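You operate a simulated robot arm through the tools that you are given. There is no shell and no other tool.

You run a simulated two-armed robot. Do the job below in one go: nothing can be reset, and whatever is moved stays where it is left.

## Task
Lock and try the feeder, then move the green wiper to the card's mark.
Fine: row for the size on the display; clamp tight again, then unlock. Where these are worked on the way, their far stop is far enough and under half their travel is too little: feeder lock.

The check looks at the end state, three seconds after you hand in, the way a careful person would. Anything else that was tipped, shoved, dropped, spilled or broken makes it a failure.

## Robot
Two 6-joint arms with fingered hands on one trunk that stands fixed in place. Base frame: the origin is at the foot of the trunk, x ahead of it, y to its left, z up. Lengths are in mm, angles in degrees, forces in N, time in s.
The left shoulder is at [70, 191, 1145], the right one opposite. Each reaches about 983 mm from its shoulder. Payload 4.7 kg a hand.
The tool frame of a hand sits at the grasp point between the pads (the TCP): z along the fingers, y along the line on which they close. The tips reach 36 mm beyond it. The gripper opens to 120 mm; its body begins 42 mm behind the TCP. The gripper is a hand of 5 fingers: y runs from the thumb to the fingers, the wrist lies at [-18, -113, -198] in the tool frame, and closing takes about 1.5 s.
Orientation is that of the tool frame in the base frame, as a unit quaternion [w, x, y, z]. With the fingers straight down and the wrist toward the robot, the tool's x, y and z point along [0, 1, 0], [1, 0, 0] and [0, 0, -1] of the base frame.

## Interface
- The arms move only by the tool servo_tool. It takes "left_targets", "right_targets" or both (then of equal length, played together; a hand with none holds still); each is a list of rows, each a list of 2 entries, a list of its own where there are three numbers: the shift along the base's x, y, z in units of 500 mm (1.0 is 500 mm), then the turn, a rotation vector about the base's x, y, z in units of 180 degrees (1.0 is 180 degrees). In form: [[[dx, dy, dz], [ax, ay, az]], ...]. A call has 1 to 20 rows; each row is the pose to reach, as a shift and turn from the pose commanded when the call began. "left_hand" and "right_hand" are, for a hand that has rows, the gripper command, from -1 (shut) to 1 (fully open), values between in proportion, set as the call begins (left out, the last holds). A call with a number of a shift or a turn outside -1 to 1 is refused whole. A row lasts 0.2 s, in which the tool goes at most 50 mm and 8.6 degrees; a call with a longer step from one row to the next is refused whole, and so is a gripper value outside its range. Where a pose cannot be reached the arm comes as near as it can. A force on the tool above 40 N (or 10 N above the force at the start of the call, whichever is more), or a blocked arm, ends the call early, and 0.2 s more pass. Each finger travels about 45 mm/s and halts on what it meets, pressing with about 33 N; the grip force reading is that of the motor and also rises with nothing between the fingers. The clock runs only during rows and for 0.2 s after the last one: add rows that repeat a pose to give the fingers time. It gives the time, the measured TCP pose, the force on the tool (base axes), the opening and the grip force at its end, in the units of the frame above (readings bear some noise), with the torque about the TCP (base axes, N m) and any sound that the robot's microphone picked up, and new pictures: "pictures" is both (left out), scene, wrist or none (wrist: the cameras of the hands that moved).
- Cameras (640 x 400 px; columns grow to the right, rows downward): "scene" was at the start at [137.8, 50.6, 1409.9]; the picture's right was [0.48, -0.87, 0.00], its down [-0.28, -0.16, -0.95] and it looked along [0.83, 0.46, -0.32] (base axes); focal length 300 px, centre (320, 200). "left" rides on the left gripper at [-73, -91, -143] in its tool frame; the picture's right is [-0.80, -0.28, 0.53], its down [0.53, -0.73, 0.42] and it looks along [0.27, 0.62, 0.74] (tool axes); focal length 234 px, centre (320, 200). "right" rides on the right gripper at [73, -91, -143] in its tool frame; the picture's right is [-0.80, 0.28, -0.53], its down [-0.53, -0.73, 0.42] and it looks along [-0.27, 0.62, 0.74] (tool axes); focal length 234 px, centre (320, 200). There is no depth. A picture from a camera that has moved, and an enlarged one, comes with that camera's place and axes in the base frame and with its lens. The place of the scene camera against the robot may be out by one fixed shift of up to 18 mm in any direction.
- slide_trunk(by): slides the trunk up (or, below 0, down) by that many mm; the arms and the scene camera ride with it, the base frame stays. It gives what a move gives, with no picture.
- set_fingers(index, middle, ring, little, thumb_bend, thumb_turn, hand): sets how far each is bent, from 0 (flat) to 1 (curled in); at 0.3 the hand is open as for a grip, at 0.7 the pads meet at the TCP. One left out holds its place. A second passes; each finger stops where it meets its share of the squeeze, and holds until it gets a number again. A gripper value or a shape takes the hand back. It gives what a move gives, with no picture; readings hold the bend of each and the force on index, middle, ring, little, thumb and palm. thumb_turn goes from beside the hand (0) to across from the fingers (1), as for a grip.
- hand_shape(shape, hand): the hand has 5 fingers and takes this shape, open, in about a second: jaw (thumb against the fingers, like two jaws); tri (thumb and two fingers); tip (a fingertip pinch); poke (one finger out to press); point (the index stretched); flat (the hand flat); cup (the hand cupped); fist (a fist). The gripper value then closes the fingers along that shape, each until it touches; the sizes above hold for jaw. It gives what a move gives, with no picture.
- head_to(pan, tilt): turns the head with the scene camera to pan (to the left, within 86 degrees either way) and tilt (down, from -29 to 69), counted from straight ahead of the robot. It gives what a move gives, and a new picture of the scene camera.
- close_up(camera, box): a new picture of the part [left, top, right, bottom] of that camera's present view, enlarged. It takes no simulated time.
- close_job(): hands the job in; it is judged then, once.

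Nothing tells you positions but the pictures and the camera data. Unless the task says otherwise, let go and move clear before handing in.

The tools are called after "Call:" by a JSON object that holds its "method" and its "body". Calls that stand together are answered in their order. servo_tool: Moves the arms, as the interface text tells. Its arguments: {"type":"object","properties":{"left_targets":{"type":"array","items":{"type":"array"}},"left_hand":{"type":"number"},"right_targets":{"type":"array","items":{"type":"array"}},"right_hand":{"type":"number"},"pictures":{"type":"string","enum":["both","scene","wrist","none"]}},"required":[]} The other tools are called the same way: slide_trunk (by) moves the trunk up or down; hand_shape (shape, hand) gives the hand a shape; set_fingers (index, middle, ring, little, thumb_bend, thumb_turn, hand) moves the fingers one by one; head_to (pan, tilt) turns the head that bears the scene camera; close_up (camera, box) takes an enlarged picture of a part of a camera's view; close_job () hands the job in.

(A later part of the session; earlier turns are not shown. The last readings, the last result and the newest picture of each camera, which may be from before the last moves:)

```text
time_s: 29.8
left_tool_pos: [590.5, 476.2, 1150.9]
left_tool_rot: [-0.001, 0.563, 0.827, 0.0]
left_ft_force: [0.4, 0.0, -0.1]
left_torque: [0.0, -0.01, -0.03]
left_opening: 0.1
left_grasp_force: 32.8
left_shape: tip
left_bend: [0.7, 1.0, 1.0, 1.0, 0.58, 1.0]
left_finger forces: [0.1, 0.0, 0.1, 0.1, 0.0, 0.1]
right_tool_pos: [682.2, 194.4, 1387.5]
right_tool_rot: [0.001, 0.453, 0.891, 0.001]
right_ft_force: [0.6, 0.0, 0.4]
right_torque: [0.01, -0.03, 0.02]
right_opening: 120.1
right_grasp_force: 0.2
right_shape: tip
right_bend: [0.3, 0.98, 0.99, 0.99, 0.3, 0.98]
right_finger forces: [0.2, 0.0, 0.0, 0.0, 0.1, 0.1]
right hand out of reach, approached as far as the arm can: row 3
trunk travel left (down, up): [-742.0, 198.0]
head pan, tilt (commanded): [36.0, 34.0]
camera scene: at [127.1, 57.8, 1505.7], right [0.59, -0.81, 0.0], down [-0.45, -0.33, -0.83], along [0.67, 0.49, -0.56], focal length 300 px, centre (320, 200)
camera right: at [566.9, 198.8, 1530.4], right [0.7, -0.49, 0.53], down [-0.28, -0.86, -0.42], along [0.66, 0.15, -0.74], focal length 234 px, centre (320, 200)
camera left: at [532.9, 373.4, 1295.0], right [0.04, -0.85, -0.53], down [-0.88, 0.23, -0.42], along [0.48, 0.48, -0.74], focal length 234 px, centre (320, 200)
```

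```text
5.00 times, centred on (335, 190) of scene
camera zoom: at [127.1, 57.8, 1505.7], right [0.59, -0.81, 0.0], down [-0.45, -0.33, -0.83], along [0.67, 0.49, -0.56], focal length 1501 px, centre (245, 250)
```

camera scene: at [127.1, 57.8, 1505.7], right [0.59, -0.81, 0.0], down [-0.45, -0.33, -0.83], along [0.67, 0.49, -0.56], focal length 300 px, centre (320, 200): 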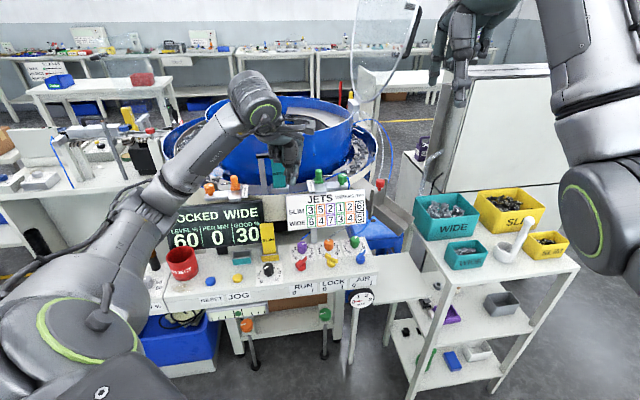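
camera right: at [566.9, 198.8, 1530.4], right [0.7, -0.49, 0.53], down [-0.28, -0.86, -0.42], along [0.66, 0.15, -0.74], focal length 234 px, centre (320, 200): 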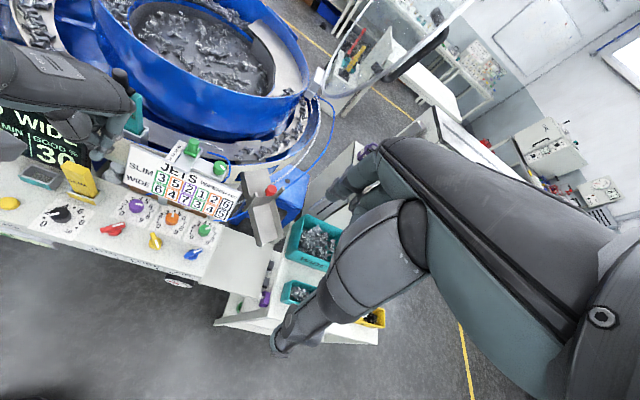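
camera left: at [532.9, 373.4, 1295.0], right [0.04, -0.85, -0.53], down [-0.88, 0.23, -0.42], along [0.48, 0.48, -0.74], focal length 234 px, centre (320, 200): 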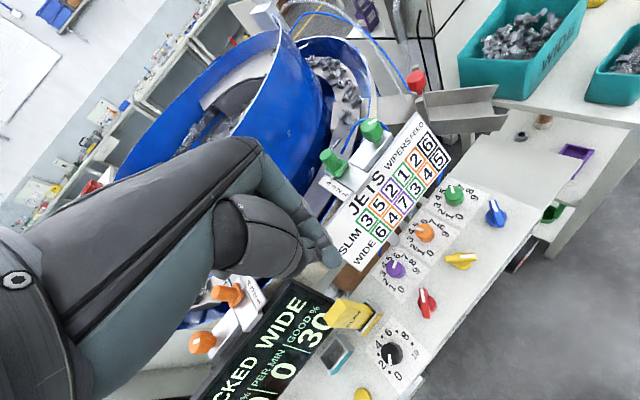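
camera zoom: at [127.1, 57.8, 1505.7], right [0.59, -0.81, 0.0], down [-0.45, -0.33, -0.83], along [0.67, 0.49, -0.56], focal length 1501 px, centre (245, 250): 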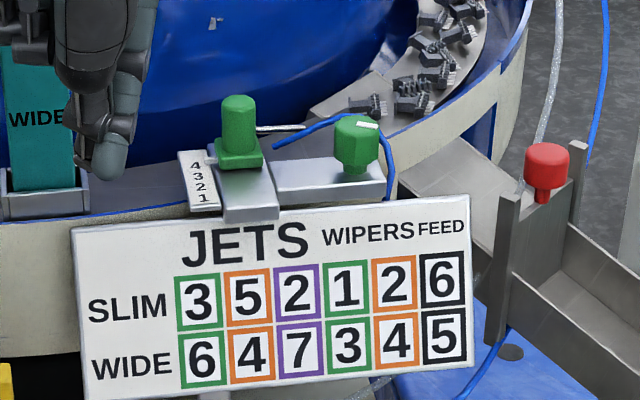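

The clamp knob top is at about (773, 441, 1071) and the wiper handle top at about (743, 508, 1076); the scale marks are about 12.6 mm apart. I'll look closer at the blue hose around the clamp knob and at the pointer.

Call:
{"method": "close_up", "body": {"camera": "left", "box": [345, 105, 395, 150]}}

Call:
{"method": "close_up", "body": {"camera": "right", "box": [195, 140, 245, 185]}}

Call:
{"method": "close_up", "body": {"camera": "left", "box": [325, 150, 365, 200]}}

Call:
{"method": "close_up", "body": {"camera": "right", "box": [170, 130, 220, 175]}}

Call:
{"method": "close_up", "body": {"camera": "scene", "box": [320, 160, 380, 205]}}

```text
8.89 times, centred on (370, 128) of left
camera zoom: at [532.9, 373.4, 1295.0], right [0.04, -0.85, -0.53], down [-0.88, 0.23, -0.42], along [0.48, 0.48, -0.74], focal length 2082 px, centre (-124, 844)
```

zoom: 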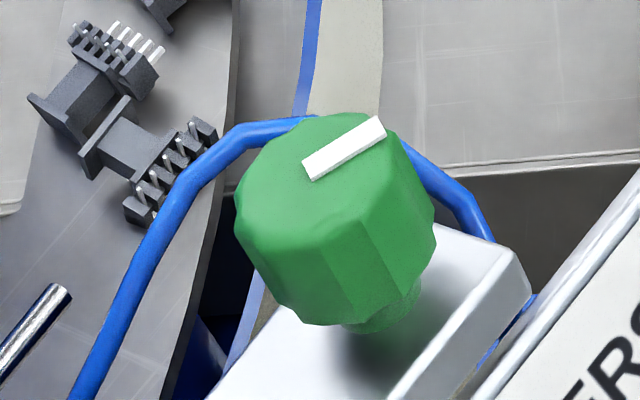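

```text
8.89 times, centred on (220, 162) of right
camera zoom: at [566.9, 198.8, 1530.4], right [0.7, -0.49, 0.53], down [-0.28, -0.86, -0.42], along [0.66, 0.15, -0.74], focal length 2082 px, centre (1209, 533)
```

zoom: 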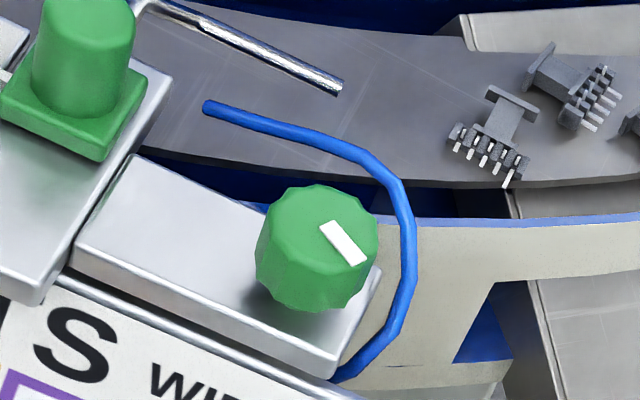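

```text
8.00 times, centred on (345, 175) of left
camera zoom: at [532.9, 373.4, 1295.0], right [0.04, -0.85, -0.53], down [-0.88, 0.23, -0.42], along [0.48, 0.48, -0.74], focal length 1873 px, centre (120, 400)
```

zoom: 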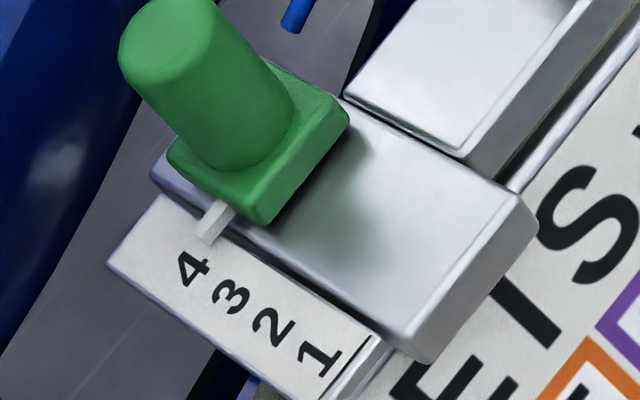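

```text
8.89 times, centred on (195, 152) of right
camera zoom: at [566.9, 198.8, 1530.4], right [0.7, -0.49, 0.53], down [-0.28, -0.86, -0.42], along [0.66, 0.15, -0.74], focal length 2082 px, centre (1431, 622)
```

zoom: 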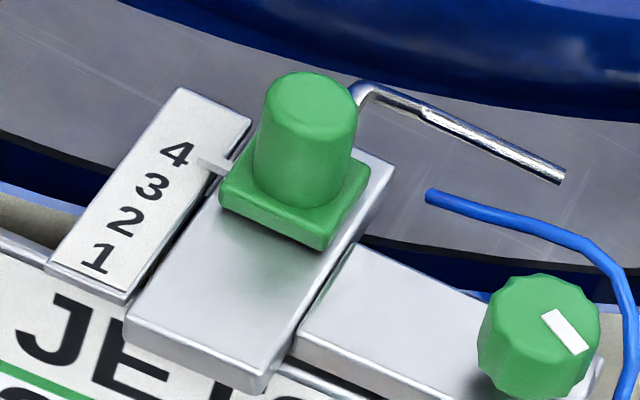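

```text
8.89 times, centred on (350, 182) of scene
camera zoom: at [127.1, 57.8, 1505.7], right [0.59, -0.81, 0.0], down [-0.45, -0.33, -0.83], along [0.67, 0.49, -0.56], focal length 2668 px, centre (53, 356)
```

zoom: 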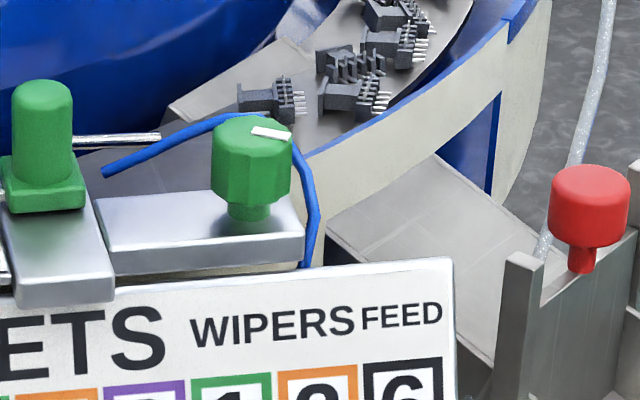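

The jet tube curls around the +x side of the clamp knob, so I'll grip the knob along an axis roughly left–right of it, avoiding that side. I'll move the left hand high above the clamp and yaw it to test reach, with the pinch partly opened.

Call:
{"method": "servo_tool", "body": {"left_targets": [[[0.02, 0, 0.06], [0, 0, -0.045]], [[0.06, -0.01, 0.08], [0, 0, -0.09]], [[0.1, -0.02, 0.08], [0, 0, -0.135]], [[0.14, -0.03, 0.08], [0, 0, -0.18]], [[0.18, -0.04, 0.08], [0, 0, -0.225]], [[0.22, -0.05, 0.08], [0, 0, -0.27]], [[0.26, -0.06, 0.08], [0, 0, -0.315]], [[0.3, -0.07, 0.08], [0, 0, -0.36]], [[0.34, -0.07, 0.08], [0, 0, -0.405]], [[0.365, -0.07, 0.08], [0, 0, -0.45]], [[0.365, -0.07, 0.08], [0, 0, -0.45]]], "left_hand": -0.1, "pictures": "both"}}

```text
time_s: 32.2
left_tool_pos: [537.8, 263.2, 1248.4]
left_tool_rot: [0.0, 0.964, 0.264, 0.0]
left_ft_force: [-0.5, -0.1, -0.3]
left_torque: [0.01, 0.0, 0.02]
left_opening: 53.6
left_grasp_force: 0.2
left_shape: tip
left_bend: [0.73, 0.98, 0.99, 0.99, 0.72, 1.0]
left_finger forces: [0.0, 0.1, 0.0, 0.0, 0.1, 0.0]
left hand out of reach, approached as far as the arm can: row 5, 6, 7, 8, 9, 10, 11
right_tool_pos: [683.5, 194.2, 1387.3]
right_tool_rot: [0.0, 0.454, 0.891, 0.0]
right_ft_force: [0.6, -0.3, -0.4]
right_torque: [-0.02, -0.03, -0.03]
right_opening: 120.1
right_grasp_force: 0.2
right_shape: tip
right_bend: [0.3, 0.98, 0.99, 0.99, 0.3, 0.98]
right_finger forces: [0.1, 0.0, 0.0, 0.0, 0.0, 0.1]
trunk travel left (down, up): [-742.0, 198.0]
head pan, tilt (commanded): [36.0, 34.0]
camera scene: at [127.7, 58.3, 1505.6], right [0.59, -0.81, 0.0], down [-0.45, -0.33, -0.83], along [0.67, 0.49, -0.56], focal length 300 px, centre (320, 200)
camera left: at [430.1, 303.2, 1393.7], right [-0.83, -0.17, -0.53], down [0.08, 0.9, -0.42], along [0.55, -0.4, -0.74], focal length 234 px, centre (320, 200)
```

scene: 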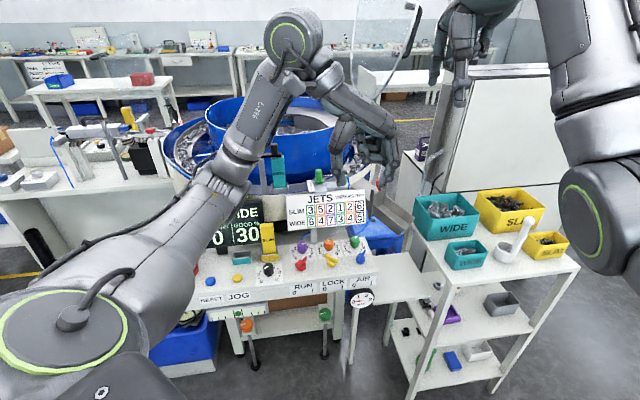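
left: 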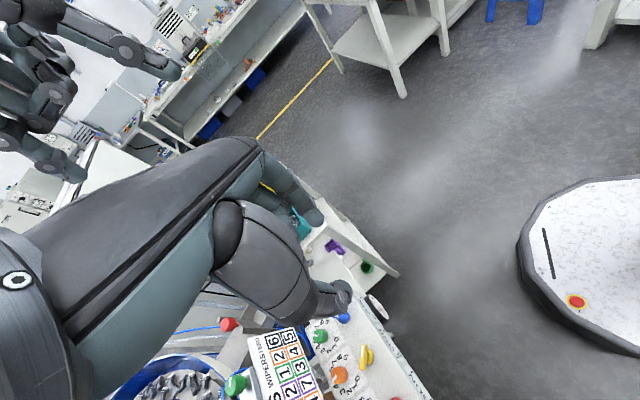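

That yaw is beyond the left arm's range and it swung the hand back toward the robot, touching nothing. I'll return to the previous yaw, then test yawing the other way over the clamp.

Call:
{"method": "servo_tool", "body": {"left_targets": [[[0.03, 0.036, 0.02], [0, 0, 0.045]], [[0.06, 0.072, 0.04], [0, 0, 0.09]], [[0.09, 0.108, 0.04], [0, 0, 0.135]], [[0.12, 0.144, 0.04], [0, 0, 0.18]], [[0.15, 0.18, 0.03], [0, 0, 0.225]], [[0.18, 0.216, 0.02], [0, 0, 0.27]], [[0.21, 0.252, 0.0], [0, 0, 0.315]], [[0.24, 0.288, -0.02], [0, 0, 0.36]], [[0.27, 0.324, -0.04], [0, 0, 0.405]], [[0.3, 0.36, -0.06], [0, 0, 0.45]], [[0.33, 0.36, -0.08], [0, 0, 0.45]], [[0.33, 0.36, -0.08], [0, 0, 0.45]]], "pictures": "scene"}}

```text
time_s: 34.8
left_tool_pos: [709.9, 457.4, 1198.0]
left_tool_rot: [0.001, 0.562, 0.827, 0.001]
left_ft_force: [0.4, -0.2, -0.5]
left_torque: [-0.03, -0.01, 0.01]
left_opening: 53.7
left_grasp_force: 0.1
left_shape: tip
left_bend: [0.73, 0.98, 0.99, 0.99, 0.72, 1.0]
left_finger forces: [0.0, 0.0, 0.0, 0.0, 0.0, 0.0]
left hand out of reach, approached as far as the arm can: row 6, 7, 8, 9, 10, 11, 12
right_tool_pos: [683.4, 193.4, 1388.3]
right_tool_rot: [0.0, 0.454, 0.891, 0.0]
right_ft_force: [0.0, 0.6, 0.2]
right_torque: [0.01, 0.0, -0.03]
right_opening: 119.8
right_grasp_force: 0.1
right_shape: tip
right_bend: [0.3, 0.98, 0.99, 0.99, 0.3, 0.98]
right_finger forces: [0.0, 0.0, 0.0, 0.0, 0.0, 0.1]
trunk travel left (down, up): [-742.0, 198.0]
head pan, tilt (commanded): [36.0, 34.0]
camera scene: at [127.4, 58.1, 1505.6], right [0.59, -0.81, 0.0], down [-0.45, -0.33, -0.83], along [0.67, 0.49, -0.56], focal length 300 px, centre (320, 200)
```

scene: 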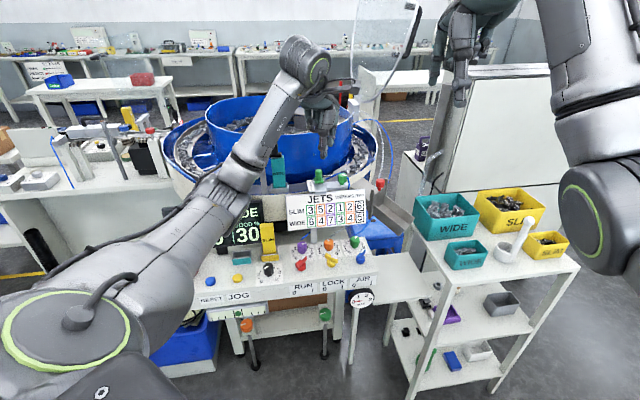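

The arm likes working below shoulder height, so I'll raise the trunk another 100 mm and then lower the left hand over the clamp while turning its yaw the other way.

Call:
{"method": "slide_trunk", "body": {"by": 100}}

Call:
{"method": "servo_tool", "body": {"left_targets": [[[0.0, 0, -0.06], [0, 0, 0]], [[0.0, 0, -0.12], [0, 0, 0]], [[0.03, -0.01, -0.18], [0, 0, 0.0]], [[0.06, -0.02, -0.2], [0, 0, 0.04]], [[0.09, -0.025, -0.2], [0, 0, 0.08]], [[0.12, -0.03, -0.2], [0, 0, 0.12]], [[0.125, -0.032, -0.2], [0, 0, 0.16]], [[0.125, -0.032, -0.2], [0, 0, 0.2]], [[0.125, -0.032, -0.2], [0, 0, 0.24]], [[0.125, -0.032, -0.2], [0, 0, 0.24]]], "pictures": "both"}}

```text
time_s: 36.1
left_tool_pos: [712.3, 456.5, 1297.2]
left_tool_rot: [0.002, 0.564, 0.826, 0.0]
left_ft_force: [0.1, 0.3, 0.4]
left_torque: [0.01, 0.0, 0.0]
left_opening: 53.7
left_grasp_force: 0.1
left_shape: tip
left_bend: [0.73, 0.98, 0.99, 0.99, 0.72, 1.0]
left_finger forces: [0.0, 0.0, 0.0, 0.0, 0.0, 0.1]
right_tool_pos: [684.2, 194.2, 1486.4]
right_tool_rot: [0.0, 0.454, 0.891, -0.001]
right_ft_force: [0.8, -0.1, -0.7]
right_torque: [0.01, 0.0, 0.0]
right_opening: 119.9
right_grasp_force: 0.0
right_shape: tip
right_bend: [0.3, 0.98, 0.99, 0.99, 0.3, 0.98]
right_finger forces: [0.0, 0.1, 0.0, 0.1, 0.1, 0.1]
trunk travel left (down, up): [-842.0, 98.0]
head pan, tilt (commanded): [36.0, 34.0]
```

```text
time_s: 38.3
left_tool_pos: [711.6, 546.7, 1200.4]
left_tool_rot: [0.035, 0.249, 0.967, -0.046]
left_ft_force: [0.0, 0.2, -0.6]
left_torque: [0.02, 0.03, -0.02]
left_opening: 53.9
left_grasp_force: 0.0
left_shape: tip
left_bend: [0.73, 0.98, 0.99, 0.99, 0.72, 1.0]
left_finger forces: [0.2, 0.1, 0.1, 0.0, 0.1, 0.1]
left hand out of reach, approached as far as the arm can: row 5, 6, 7, 8, 9, 10
right_tool_pos: [683.9, 192.9, 1486.5]
right_tool_rot: [0.0, 0.454, 0.891, 0.0]
right_ft_force: [0.6, 0.4, -0.8]
right_torque: [-0.01, -0.02, 0.02]
right_opening: 120.0
right_grasp_force: 0.1
right_shape: tip
right_bend: [0.3, 0.98, 0.99, 0.99, 0.3, 0.98]
right_finger forces: [0.0, 0.0, 0.0, 0.1, 0.0, 0.1]
trunk travel left (down, up): [-842.0, 98.0]
head pan, tilt (commanded): [36.0, 34.0]
camera scene: at [128.3, 56.5, 1605.6], right [0.59, -0.81, 0.0], down [-0.45, -0.33, -0.83], along [0.67, 0.49, -0.56], focal length 300 px, centre (320, 200)
camera left: at [724.0, 445.1, 1357.4], right [0.59, -0.68, -0.43], down [-0.8, -0.43, -0.42], along [0.1, 0.59, -0.8], focal length 234 px, centre (320, 200)
```

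scene: 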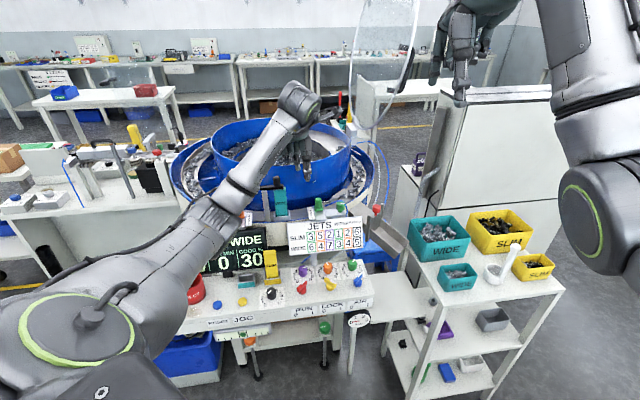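
left: 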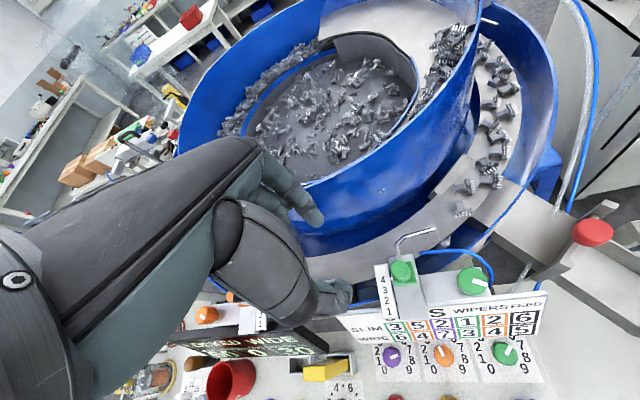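

Too much yaw at this height also runs out of reach and brought the hand near the bowl. I'll undo the tilt, move back over the clamp at moderate yaw and lower, where the arm has more freedom.

Call:
{"method": "servo_tool", "body": {"left_targets": [[[0.0, -0.05, 0.0], [0.009, 0.002, -0.029]], [[0.02, -0.1, 0.0], [0.018, 0.004, -0.058]], [[0.05, -0.15, 0.0], [0.027, 0.006, -0.088]], [[0.09, -0.19, -0.03], [0.036, 0.008, -0.117]], [[0.123, -0.211, -0.08], [0.036, 0.008, -0.117]], [[0.123, -0.211, -0.12], [0.036, 0.008, -0.117]], [[0.123, -0.211, -0.12], [0.036, 0.008, -0.117]]], "pictures": "both"}}

```text
time_s: 39.9
left_tool_pos: [736.5, 486.1, 1160.4]
left_tool_rot: [0.01, 0.434, 0.901, -0.019]
left_ft_force: [0.3, 1.0, 0.7]
left_torque: [0.01, 0.01, 0.0]
left_opening: 53.6
left_grasp_force: 0.0
left_shape: tip
left_bend: [0.73, 0.98, 0.99, 0.99, 0.72, 1.0]
left_finger forces: [0.1, 0.1, 0.1, 0.1, 0.0, 0.0]
left hand out of reach, approached as far as the arm can: row 1, 2, 3, 4, 5, 6, 7
right_tool_pos: [683.8, 192.7, 1487.1]
right_tool_rot: [0.001, 0.454, 0.891, 0.0]
right_ft_force: [-0.8, 0.7, -0.3]
right_torque: [-0.02, -0.01, -0.02]
right_opening: 119.7
right_grasp_force: 0.1
right_shape: tip
right_bend: [0.3, 0.98, 0.99, 0.99, 0.3, 0.98]
right_finger forces: [0.1, 0.1, 0.1, 0.1, 0.1, 0.1]
trunk travel left (down, up): [-842.0, 98.0]
head pan, tilt (commanded): [36.0, 34.0]
camera scene: at [128.3, 57.0, 1605.6], right [0.59, -0.81, 0.0], down [-0.45, -0.33, -0.83], along [0.67, 0.49, -0.56], focal length 300 px, centre (320, 200)
camera left: at [711.6, 377.6, 1309.5], right [0.28, -0.83, -0.49], down [-0.9, -0.06, -0.42], along [0.32, 0.56, -0.76], focal length 234 px, centre (320, 200)
```

scene: 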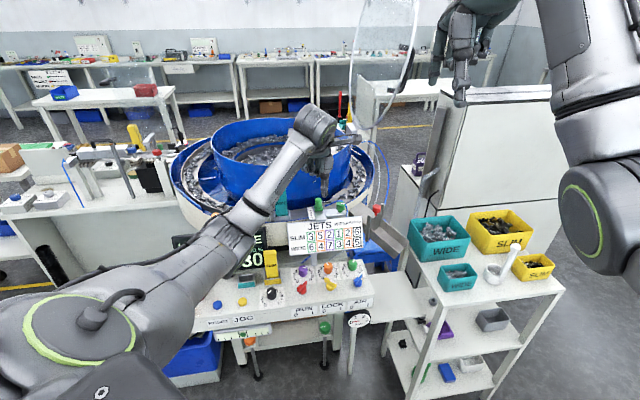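
left: 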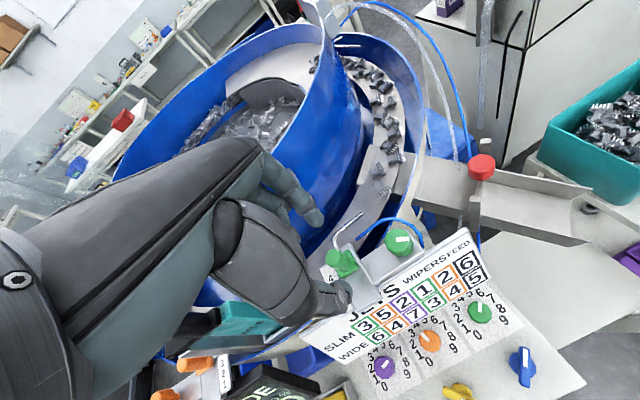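

The reachable yaw seems to shrink toward larger turns, so I'll go back to about 15° yaw over the clamp, staying above the knob and tube.

Call:
{"method": "servo_tool", "body": {"left_targets": [[[0.02, -0.02, 0.0], [0.0034, -0.0006, -0.033]], [[0.04, -0.05, 0.0], [0.0068, -0.0012, -0.066]], [[0.06, -0.08, 0.0], [0.0102, -0.0018, -0.099]], [[0.073, -0.09, -0.02], [0.0136, -0.0024, -0.131]], [[0.073, -0.09, -0.04], [0.0136, -0.0024, -0.131]], [[0.073, -0.09, -0.06], [0.0136, -0.0024, -0.131]], [[0.073, -0.09, -0.06], [0.0136, -0.0024, -0.131]]], "pictures": "both"}}

```text
time_s: 41.5
left_tool_pos: [772.5, 441.4, 1127.6]
left_tool_rot: [0.001, 0.609, 0.793, 0.0]
left_ft_force: [-0.6, -0.2, -0.3]
left_torque: [-0.05, -0.05, 0.03]
left_opening: 53.8
left_grasp_force: 0.1
left_shape: tip
left_bend: [0.73, 0.98, 0.99, 0.99, 0.72, 1.0]
left_finger forces: [0.1, 0.1, 0.0, 0.1, 0.1, 0.0]
right_tool_pos: [682.9, 193.6, 1487.1]
right_tool_rot: [0.0, 0.454, 0.891, 0.0]
right_ft_force: [0.1, 0.0, -0.1]
right_torque: [0.01, 0.01, 0.0]
right_opening: 120.0
right_grasp_force: 0.2
right_shape: tip
right_bend: [0.3, 0.98, 0.99, 0.99, 0.3, 0.98]
right_finger forces: [0.0, 0.0, 0.1, 0.0, 0.1, 0.0]
trunk travel left (down, up): [-842.0, 98.0]
head pan, tilt (commanded): [36.0, 34.0]
camera scene: at [128.1, 57.6, 1605.6], right [0.59, -0.81, 0.0], down [-0.45, -0.33, -0.83], along [0.67, 0.49, -0.56], focal length 300 px, centre (320, 200)
camera left: at [704.5, 347.0, 1272.6], right [-0.06, -0.85, -0.52], down [-0.85, 0.32, -0.43], along [0.53, 0.42, -0.74], focal length 234 px, centre (320, 200)
```

scene: 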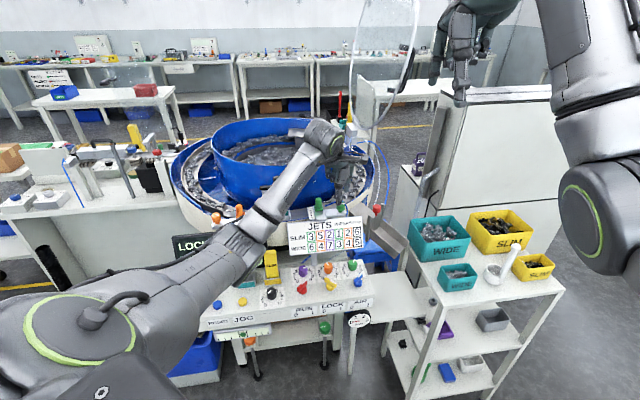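
left: 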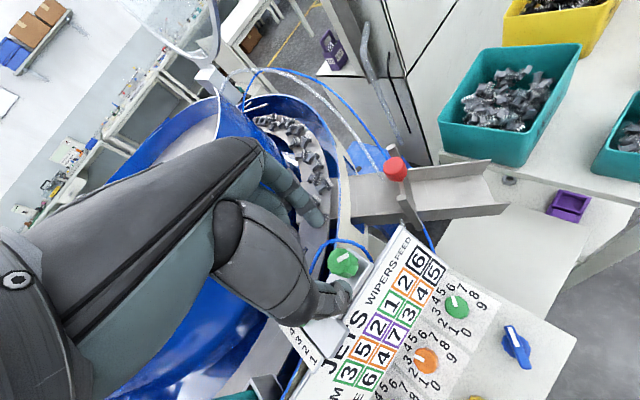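

The hand is now reachable right over the clamp at yaw 15°, with the knob exactly under the grip point. I'll probe how far the yaw can go negative from here in small steps.

Call:
{"method": "servo_tool", "body": {"left_targets": [[[0, 0, 0.02], [0, 0, -0.04]], [[0, 0, 0.02], [0, 0, -0.08]], [[0, 0, 0.02], [0, 0, -0.12]], [[0, 0, 0.02], [0, 0, -0.16]], [[0, 0, 0.02], [0, 0, -0.2]], [[0, 0, 0.02], [0, 0, -0.24]]], "pictures": "wrist"}}

```text
time_s: 42.9
left_tool_pos: [635.2, 366.8, 1195.8]
left_tool_rot: [0.007, 0.847, 0.531, -0.005]
left_ft_force: [-0.3, -0.1, -0.4]
left_torque: [0.04, -0.02, 0.0]
left_opening: 54.0
left_grasp_force: 0.1
left_shape: tip
left_bend: [0.73, 0.98, 0.99, 0.99, 0.72, 1.0]
left_finger forces: [0.1, 0.0, 0.1, 0.0, 0.0, 0.1]
left hand out of reach, approached as far as the arm can: row 3, 4, 5, 6
right_tool_pos: [682.3, 193.5, 1487.7]
right_tool_rot: [0.0, 0.454, 0.891, 0.0]
right_ft_force: [-0.2, -0.3, 0.3]
right_torque: [0.02, -0.03, 0.02]
right_opening: 119.8
right_grasp_force: 0.1
right_shape: tip
right_bend: [0.3, 0.98, 0.99, 0.99, 0.3, 0.98]
right_finger forces: [0.1, 0.0, 0.1, 0.2, 0.0, 0.0]
trunk travel left (down, up): [-842.0, 98.0]
head pan, tilt (commanded): [36.0, 34.0]
camera left: at [523.0, 342.5, 1341.2], right [-0.6, -0.61, -0.51], down [-0.43, 0.79, -0.44], along [0.67, -0.04, -0.74], focal length 234 px, centre (320, 200)
```

left: 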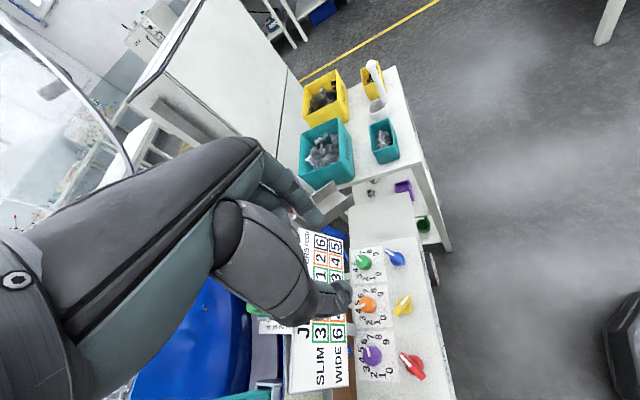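

The left hand's yaw at the clamp is limited to roughly 0–35°, and a pinch there would clash with the tube. Instead I'll use the closed pinch as a pad, press it on the knob's free front side and roll the knob by sliding tangentially; first I go back to yaw 15° in front of the clamp.

Call:
{"method": "servo_tool", "body": {"left_targets": [[[0.035, 0.022, 0], [0, 0, 0.038]], [[0.07, 0.045, 0], [0, 0, 0.076]], [[0.105, 0.068, -0.02], [0, 0, 0.114]], [[0.14, 0.09, -0.04], [0, 0, 0.152]], [[0.175, 0.113, -0.06], [0, 0, 0.19]], [[0.205, 0.138, -0.072], [0, 0, 0.228]], [[0.205, 0.138, -0.09], [0, 0, 0.228]], [[0.205, 0.138, -0.09], [0, 0, 0.228]]], "left_hand": -1, "pictures": "wrist"}}

```text
time_s: 44.7
left_tool_pos: [741.0, 435.3, 1150.8]
left_tool_rot: [0.001, 0.623, 0.782, -0.001]
left_ft_force: [-0.3, -0.1, -0.7]
left_torque: [-0.01, 0.05, -0.01]
left_opening: 0.0
left_grasp_force: 33.1
left_shape: tip
left_bend: [0.7, 1.0, 1.0, 1.0, 0.52, 1.0]
left_finger forces: [0.0, 0.0, 0.0, 0.0, 0.0, 0.1]
right_tool_pos: [683.3, 193.2, 1486.5]
right_tool_rot: [0.0, 0.454, 0.891, 0.0]
right_ft_force: [0.3, 0.1, 0.0]
right_torque: [0.0, 0.02, -0.01]
right_opening: 119.9
right_grasp_force: 0.1
right_shape: tip
right_bend: [0.3, 0.98, 0.99, 0.99, 0.3, 0.98]
right_finger forces: [0.0, 0.0, 0.0, 0.0, 0.0, 0.1]
trunk travel left (down, up): [-842.0, 98.0]
head pan, tilt (commanded): [36.0, 34.0]
camera left: at [668.1, 344.1, 1295.7], right [-0.09, -0.85, -0.52], down [-0.83, 0.35, -0.43], along [0.55, 0.4, -0.74], focal length 234 px, centre (320, 200)
```

left: 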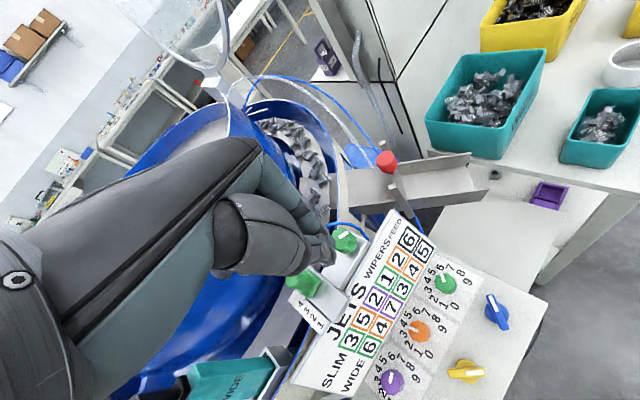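

The closed tips are just in front of the clamp. I'll lower beside the knob with a small standoff, checking clearance to the wiper handle.

Call:
{"method": "servo_tool", "body": {"left_targets": [[[0, 0.02, -0.03], [0, 0, 0]], [[0, 0.03, -0.06], [0, 0, 0]], [[0, 0.034, -0.1], [0, 0, 0]], [[0, 0.034, -0.13], [0, 0, 0]], [[0, 0.034, -0.13], [0, 0, 0]]], "pictures": "both"}}

Call:
{"method": "close_up", "body": {"camera": "left", "box": [260, 180, 420, 300]}}

Call:
{"method": "close_up", "body": {"camera": "scene", "box": [270, 150, 390, 240]}}

Call:
{"method": "close_up", "body": {"camera": "right", "box": [130, 100, 290, 220]}}

```text
time_s: 45.9
left_tool_pos: [740.2, 454.1, 1085.9]
left_tool_rot: [0.001, 0.623, 0.782, -0.001]
left_ft_force: [-1.7, 0.6, 2.2]
left_torque: [0.01, 0.0, -0.01]
left_opening: 0.0
left_grasp_force: 33.0
left_shape: tip
left_bend: [0.7, 1.0, 1.0, 1.0, 0.52, 1.0]
left_finger forces: [3.8, 0.1, 0.0, 0.0, 0.0, 0.0]
right_tool_pos: [682.0, 193.3, 1486.7]
right_tool_rot: [0.0, 0.454, 0.891, 0.0]
right_ft_force: [-0.1, -0.7, 0.2]
right_torque: [0.01, 0.01, 0.02]
right_opening: 120.0
right_grasp_force: 0.0
right_shape: tip
right_bend: [0.3, 0.98, 0.99, 0.99, 0.3, 0.98]
right_finger forces: [0.0, 0.1, 0.0, 0.1, 0.0, 0.0]
trunk travel left (down, up): [-842.0, 98.0]
head pan, tilt (commanded): [36.0, 34.0]
camera scene: at [127.7, 57.5, 1605.6], right [0.59, -0.81, 0.0], down [-0.45, -0.33, -0.83], along [0.67, 0.49, -0.56], focal length 300 px, centre (320, 200)
camera left: at [667.9, 361.1, 1230.9], right [-0.09, -0.85, -0.52], down [-0.83, 0.35, -0.42], along [0.55, 0.4, -0.74], focal length 234 px, centre (320, 200)
```

scene: 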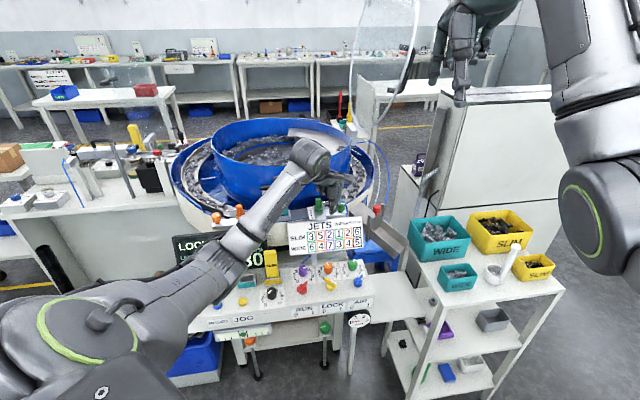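
left: 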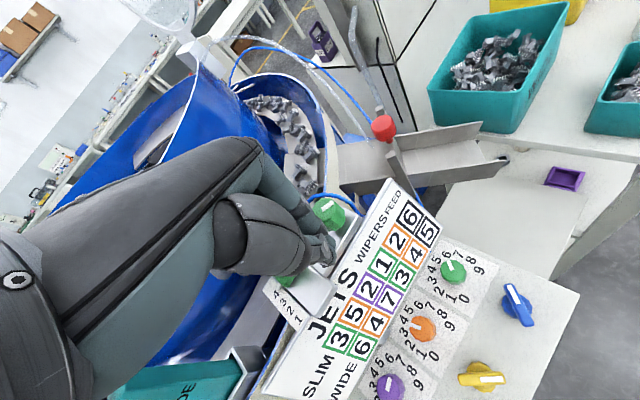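

```text
3.33 times, centred on (340, 240) of left
camera zoom: at [667.9, 361.1, 1230.9], right [-0.09, -0.85, -0.52], down [-0.83, 0.35, -0.42], along [0.55, 0.4, -0.74], focal length 781 px, centre (253, 67)
```

zoom: 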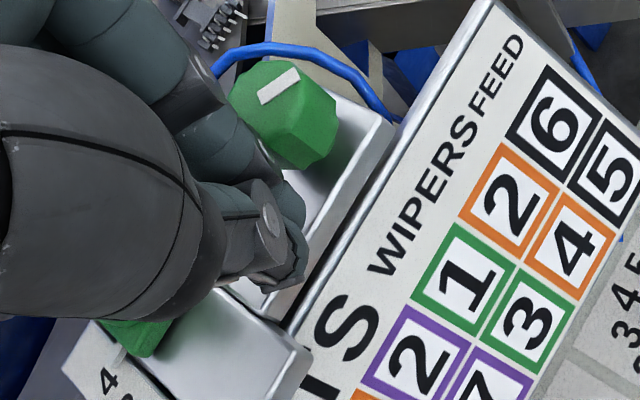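

```text
4.44 times, centred on (330, 195) of scene
camera zoom: at [127.7, 57.5, 1605.6], right [0.59, -0.81, 0.0], down [-0.45, -0.33, -0.83], along [0.67, 0.49, -0.56], focal length 1334 px, centre (276, 222)
```

zoom: 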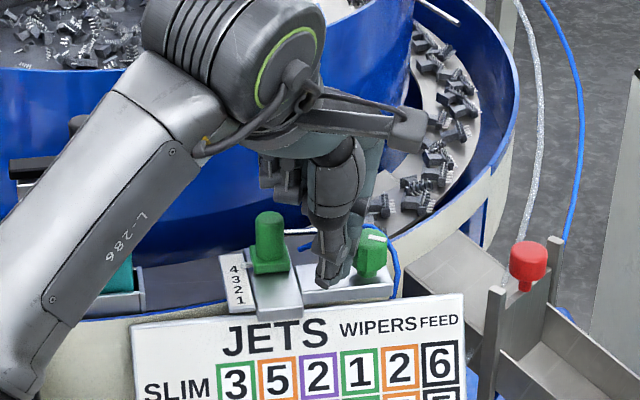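

```text
3.33 times, centred on (210, 160) of right
camera zoom: at [567.4, 198.5, 1630.3], right [0.7, -0.49, 0.53], down [-0.28, -0.86, -0.42], along [0.66, 0.15, -0.74], focal length 781 px, centre (687, 333)
```

zoom: 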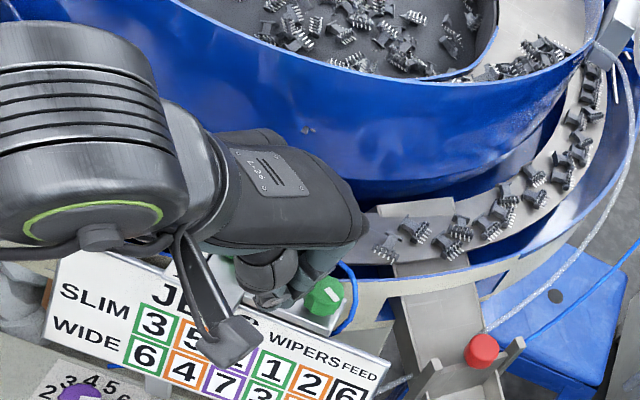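

The index side is lightly touching the knob (about 4 N). I'll press slightly more and slide along the knob's front toward the right, which should roll it counter-clockwise (loosening).

Call:
{"method": "servo_tool", "body": {"left_targets": [[[0.009, 0.001, 0], [0, 0, 0]], [[0.006, -0.009, 0], [0, 0, 0]], [[0.004, -0.021, 0], [0, 0, 0]], [[0.005, -0.033, 0], [0, 0, 0]], [[0.008, -0.045, 0], [0, 0, 0]], [[0.013, -0.056, 0], [0, 0, 0]]], "pictures": "both"}}

Call:
{"method": "close_up", "body": {"camera": "left", "box": [260, 180, 420, 300]}}

Call:
{"method": "close_up", "body": {"camera": "scene", "box": [310, 180, 390, 240]}}

```text
time_s: 47.3
left_tool_pos: [747.0, 424.1, 1086.8]
left_tool_rot: [0.0, 0.624, 0.782, -0.001]
left_ft_force: [-0.4, 0.8, -1.0]
left_torque: [0.0, -0.01, -0.03]
left_opening: 0.0
left_grasp_force: 33.1
left_shape: tip
left_bend: [0.7, 1.0, 1.0, 1.0, 0.52, 1.0]
left_finger forces: [0.0, 0.0, 0.0, 0.1, 0.0, 0.0]
right_tool_pos: [683.7, 192.7, 1486.9]
right_tool_rot: [0.001, 0.453, 0.891, 0.001]
right_ft_force: [0.2, -1.3, 0.5]
right_torque: [0.01, -0.01, 0.0]
right_opening: 120.2
right_grasp_force: 0.1
right_shape: tip
right_bend: [0.3, 0.98, 0.99, 0.99, 0.3, 0.98]
right_finger forces: [0.0, 0.1, 0.1, 0.0, 0.0, 0.1]
trunk travel left (down, up): [-842.0, 98.0]
head pan, tilt (commanded): [36.0, 34.0]
camera scene: at [128.2, 57.1, 1605.6], right [0.59, -0.81, 0.0], down [-0.45, -0.33, -0.83], along [0.67, 0.49, -0.56], focal length 300 px, centre (320, 200)
camera left: at [675.4, 333.0, 1231.6], right [-0.09, -0.85, -0.52], down [-0.83, 0.36, -0.42], along [0.55, 0.4, -0.74], focal length 234 px, centre (320, 200)
```

scene: 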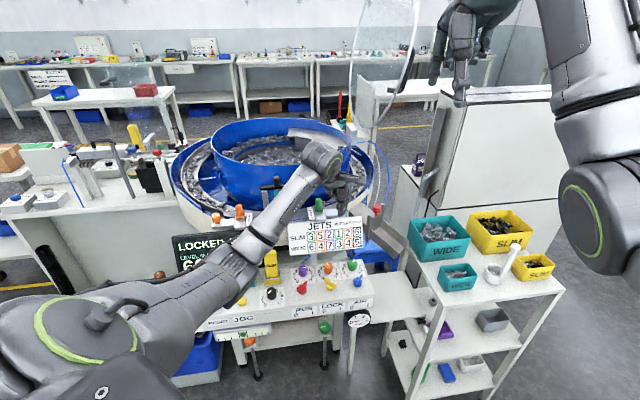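
left: 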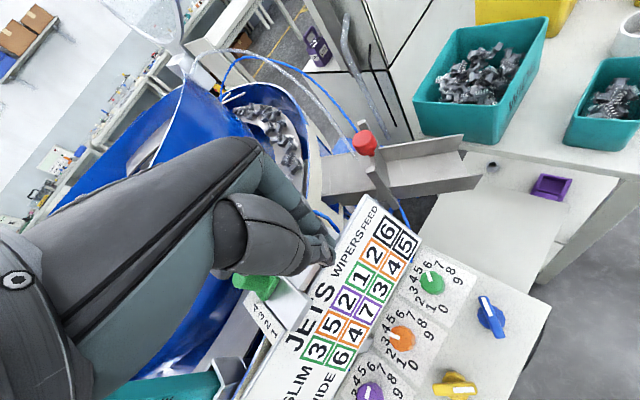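

```text
3.33 times, centred on (340, 240) of left
camera zoom: at [675.4, 333.0, 1231.6], right [-0.09, -0.85, -0.52], down [-0.83, 0.36, -0.42], along [0.55, 0.4, -0.74], focal length 781 px, centre (253, 67)
```

zoom: 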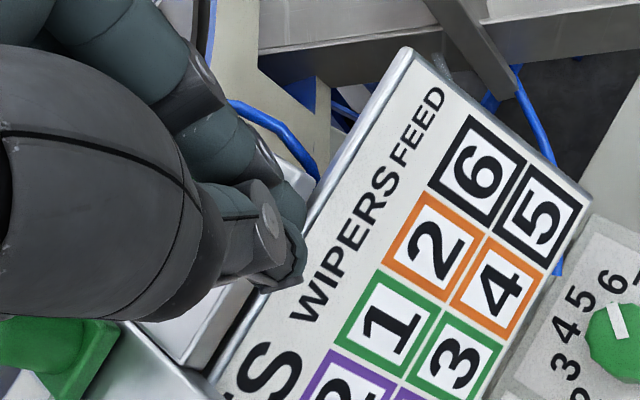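

```text
6.67 times, centred on (350, 210) of scene
camera zoom: at [128.2, 57.1, 1605.6], right [0.59, -0.81, 0.0], down [-0.45, -0.33, -0.83], along [0.67, 0.49, -0.56], focal length 2001 px, centre (120, 133)
```

zoom: 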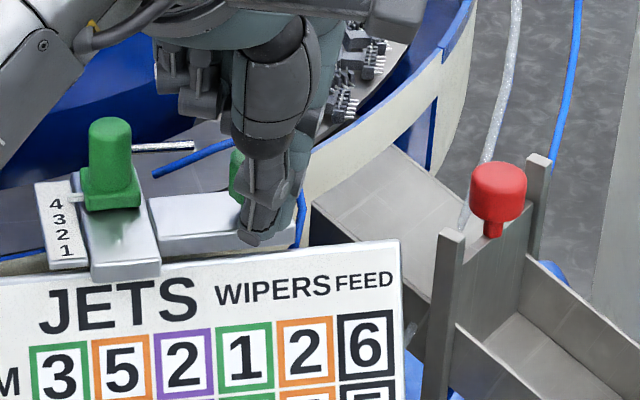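

The slide ended without force. I'll check the knob's white mark from the right camera.

Call:
{"method": "close_up", "body": {"camera": "right", "box": [180, 140, 250, 190]}}

Call:
{"method": "servo_tool", "body": {"left_targets": [[[-0.03, 0, 0], [0, 0, 0]], [[-0.06, 0, 0.03], [0, 0, 0]], [[-0.08, 0, 0.08], [0, 0, 0]], [[-0.08, 0, 0.08], [0, 0, 0]]], "pictures": "wrist"}}

Call:
{"method": "close_up", "body": {"camera": "left", "box": [300, 180, 400, 255]}}

Call:
{"method": "close_up", "body": {"camera": "right", "box": [180, 140, 250, 190]}}

```text
8.00 times, centred on (215, 165) of right
camera zoom: at [568.0, 198.0, 1630.1], right [0.7, -0.49, 0.52], down [-0.28, -0.86, -0.42], along [0.66, 0.15, -0.74], focal length 1873 px, centre (1160, 480)
```

zoom: 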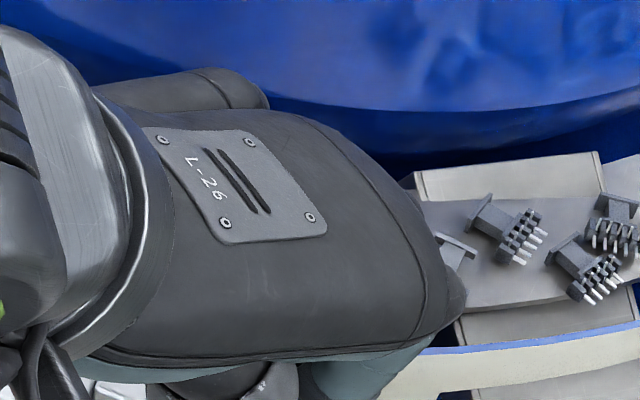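

```text
time_s: 48.3
left_tool_pos: [706.4, 425.7, 1126.3]
left_tool_rot: [0.0, 0.623, 0.782, -0.002]
left_ft_force: [0.2, 0.8, 0.6]
left_torque: [-0.02, 0.01, -0.03]
left_opening: 0.1
left_grasp_force: 33.4
left_shape: tip
left_bend: [0.7, 1.0, 1.0, 1.0, 0.52, 1.0]
left_finger forces: [0.1, 0.0, 0.0, 0.1, 0.0, 0.2]
right_tool_pos: [683.8, 193.3, 1487.2]
right_tool_rot: [0.0, 0.454, 0.891, 0.0]
right_ft_force: [-0.2, 0.7, 0.7]
right_torque: [0.01, -0.01, 0.02]
right_opening: 119.9
right_grasp_force: 0.0
right_shape: tip
right_bend: [0.3, 0.98, 0.99, 0.99, 0.3, 0.98]
right_finger forces: [0.0, 0.0, 0.1, 0.1, 0.1, 0.1]
trunk travel left (down, up): [-842.0, 98.0]
head pan, tilt (commanded): [36.0, 34.0]
camera left: at [635.3, 334.0, 1271.0], right [-0.09, -0.85, -0.52], down [-0.83, 0.35, -0.43], along [0.55, 0.4, -0.74], focal length 234 px, centre (320, 200)
```

left: 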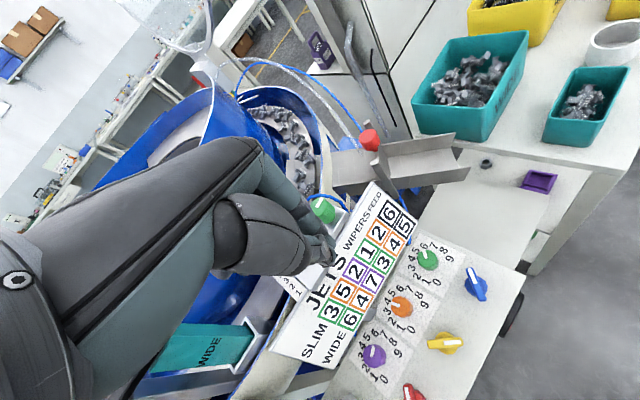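

```text
5.33 times, centred on (350, 218) of left
camera zoom: at [635.3, 334.0, 1271.0], right [-0.09, -0.85, -0.52], down [-0.83, 0.35, -0.43], along [0.55, 0.4, -0.74], focal length 1249 px, centre (160, 107)
```

zoom: 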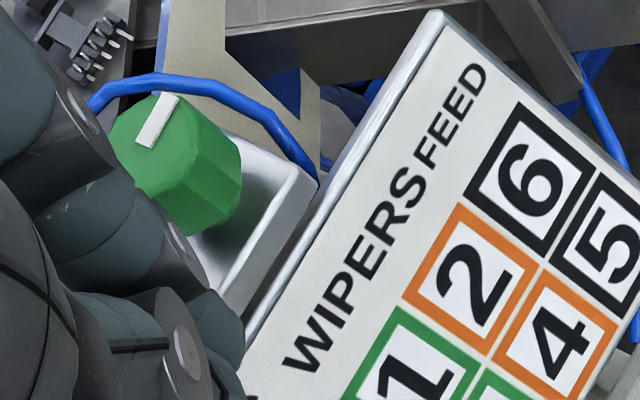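

```text
8.00 times, centred on (215, 165) of right
camera zoom: at [568.1, 198.6, 1629.9], right [0.7, -0.49, 0.52], down [-0.28, -0.86, -0.42], along [0.66, 0.15, -0.74], focal length 1873 px, centre (1160, 480)
```

zoom: 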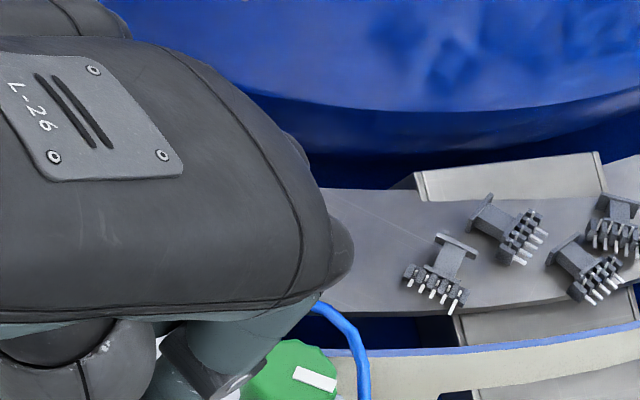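

The mark rotated from about −70° to −38°, so the roll works and the clamp is turning counter-clockwise. I'll repeat the stroke with somewhat more pressure, then back off to look.

Call:
{"method": "servo_tool", "body": {"left_targets": [[[0.03, 0.03, -0.005], [0, 0, 0]], [[0.056, 0.058, -0.02], [0, 0, 0]], [[0.056, 0.058, -0.081], [0, 0, 0]], [[0.0738, 0.0532, -0.081], [0, 0, 0]], [[0.0726, 0.0404, -0.081], [0, 0, 0]], [[0.0762, 0.028, -0.081], [0, 0, 0]], [[0.08, 0.0172, -0.081], [0, 0, 0]], [[0.086, 0.0076, -0.081], [0, 0, 0]], [[0.0936, -0.0002, -0.081], [0, 0, 0]], [[0.06, -0.01, -0.081], [0, 0, 0]], [[0.02, -0.01, -0.04], [0, 0, 0]], [[0, 0, 0], [0, 0, 0]]], "pictures": "none"}}

Call:
{"method": "close_up", "body": {"camera": "left", "box": [300, 180, 400, 255]}}

Call:
{"method": "close_up", "body": {"camera": "right", "box": [180, 160, 250, 210]}}

```text
time_s: 50.9
left_tool_pos: [706.9, 423.8, 1124.9]
left_tool_rot: [0.0, 0.623, 0.782, -0.001]
left_ft_force: [-0.3, 0.0, 0.3]
left_torque: [-0.02, 0.03, 0.03]
left_opening: 0.1
left_grasp_force: 33.4
left_shape: tip
left_bend: [0.7, 1.0, 1.0, 1.0, 0.52, 1.0]
left_finger forces: [0.1, 0.0, 0.1, 0.0, 0.1, 0.0]
right_tool_pos: [683.4, 192.0, 1486.1]
right_tool_rot: [0.0, 0.454, 0.891, 0.0]
right_ft_force: [0.7, 0.1, 0.3]
right_torque: [0.02, 0.01, 0.01]
right_opening: 120.1
right_grasp_force: 0.0
right_shape: tip
right_bend: [0.3, 0.98, 0.99, 0.99, 0.3, 0.98]
right_finger forces: [0.1, 0.0, 0.0, 0.0, 0.0, 0.0]
trunk travel left (down, up): [-842.0, 98.0]
head pan, tilt (commanded): [36.0, 34.0]
```

```text
5.33 times, centred on (350, 218) of left
camera zoom: at [635.1, 332.4, 1270.5], right [-0.09, -0.85, -0.52], down [-0.83, 0.35, -0.43], along [0.55, 0.4, -0.74], focal length 1249 px, centre (160, 107)
```

zoom: 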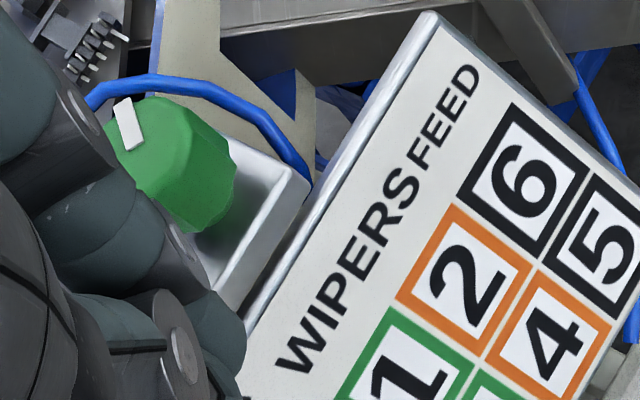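

```text
8.00 times, centred on (215, 185) of right
camera zoom: at [567.7, 198.5, 1630.1], right [0.7, -0.49, 0.53], down [-0.28, -0.86, -0.42], along [0.66, 0.15, -0.74], focal length 1873 px, centre (1160, 320)
```

zoom: 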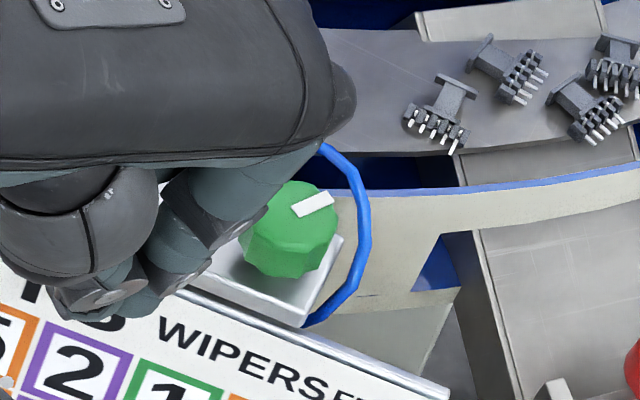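

The mark is now at about +5°, so roughly 75° of loosening so far. I'll do another stroke.

Call:
{"method": "servo_tool", "body": {"left_targets": [[[0.03, 0.03, -0.005], [0, 0, 0]], [[0.056, 0.058, -0.02], [0, 0, 0]], [[0.056, 0.058, -0.081], [0, 0, 0]], [[0.0738, 0.0532, -0.081], [0, 0, 0]], [[0.0726, 0.0404, -0.081], [0, 0, 0]], [[0.0762, 0.028, -0.081], [0, 0, 0]], [[0.08, 0.0172, -0.081], [0, 0, 0]], [[0.086, 0.0076, -0.081], [0, 0, 0]], [[0.0936, -0.0002, -0.081], [0, 0, 0]], [[0.06, -0.01, -0.081], [0, 0, 0]], [[0.02, -0.01, -0.04], [0, 0, 0]], [[0, 0, 0], [0, 0, 0]]], "pictures": "none"}}

Call:
{"method": "close_up", "body": {"camera": "left", "box": [300, 180, 400, 255]}}

Call:
{"method": "close_up", "body": {"camera": "right", "box": [180, 160, 250, 210]}}

```text
time_s: 53.5
left_tool_pos: [706.6, 424.4, 1126.0]
left_tool_rot: [0.002, 0.624, 0.781, 0.0]
left_ft_force: [0.8, -0.3, 1.0]
left_torque: [0.02, 0.02, -0.01]
left_opening: 0.0
left_grasp_force: 32.8
left_shape: tip
left_bend: [0.7, 1.0, 1.0, 1.0, 0.52, 1.0]
left_finger forces: [0.0, 0.1, 0.0, 0.0, 0.0, 0.0]
right_tool_pos: [682.8, 192.1, 1486.1]
right_tool_rot: [0.0, 0.454, 0.891, 0.0]
right_ft_force: [-0.4, 0.2, 0.8]
right_torque: [0.02, 0.03, 0.03]
right_opening: 119.7
right_grasp_force: 0.1
right_shape: tip
right_bend: [0.3, 0.98, 0.99, 0.99, 0.3, 0.98]
right_finger forces: [0.1, 0.0, 0.0, 0.0, 0.1, 0.1]
trunk travel left (down, up): [-842.0, 98.0]
head pan, tilt (commanded): [36.0, 34.0]
```

```text
5.33 times, centred on (350, 218) of left
camera zoom: at [634.9, 332.5, 1271.3], right [-0.09, -0.85, -0.52], down [-0.83, 0.35, -0.43], along [0.55, 0.4, -0.74], focal length 1249 px, centre (160, 107)
```

zoom: 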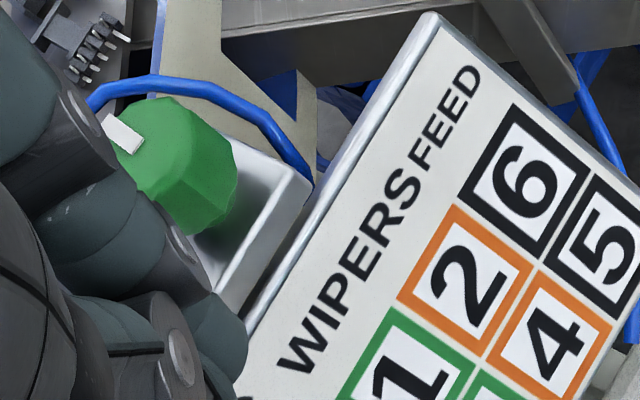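

```text
8.00 times, centred on (215, 185) of right
camera zoom: at [567.5, 198.7, 1630.1], right [0.7, -0.49, 0.53], down [-0.28, -0.86, -0.42], along [0.66, 0.15, -0.74], focal length 1873 px, centre (1160, 320)
```

zoom: 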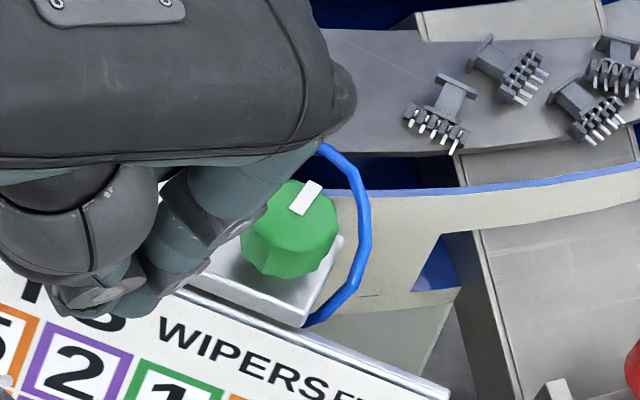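

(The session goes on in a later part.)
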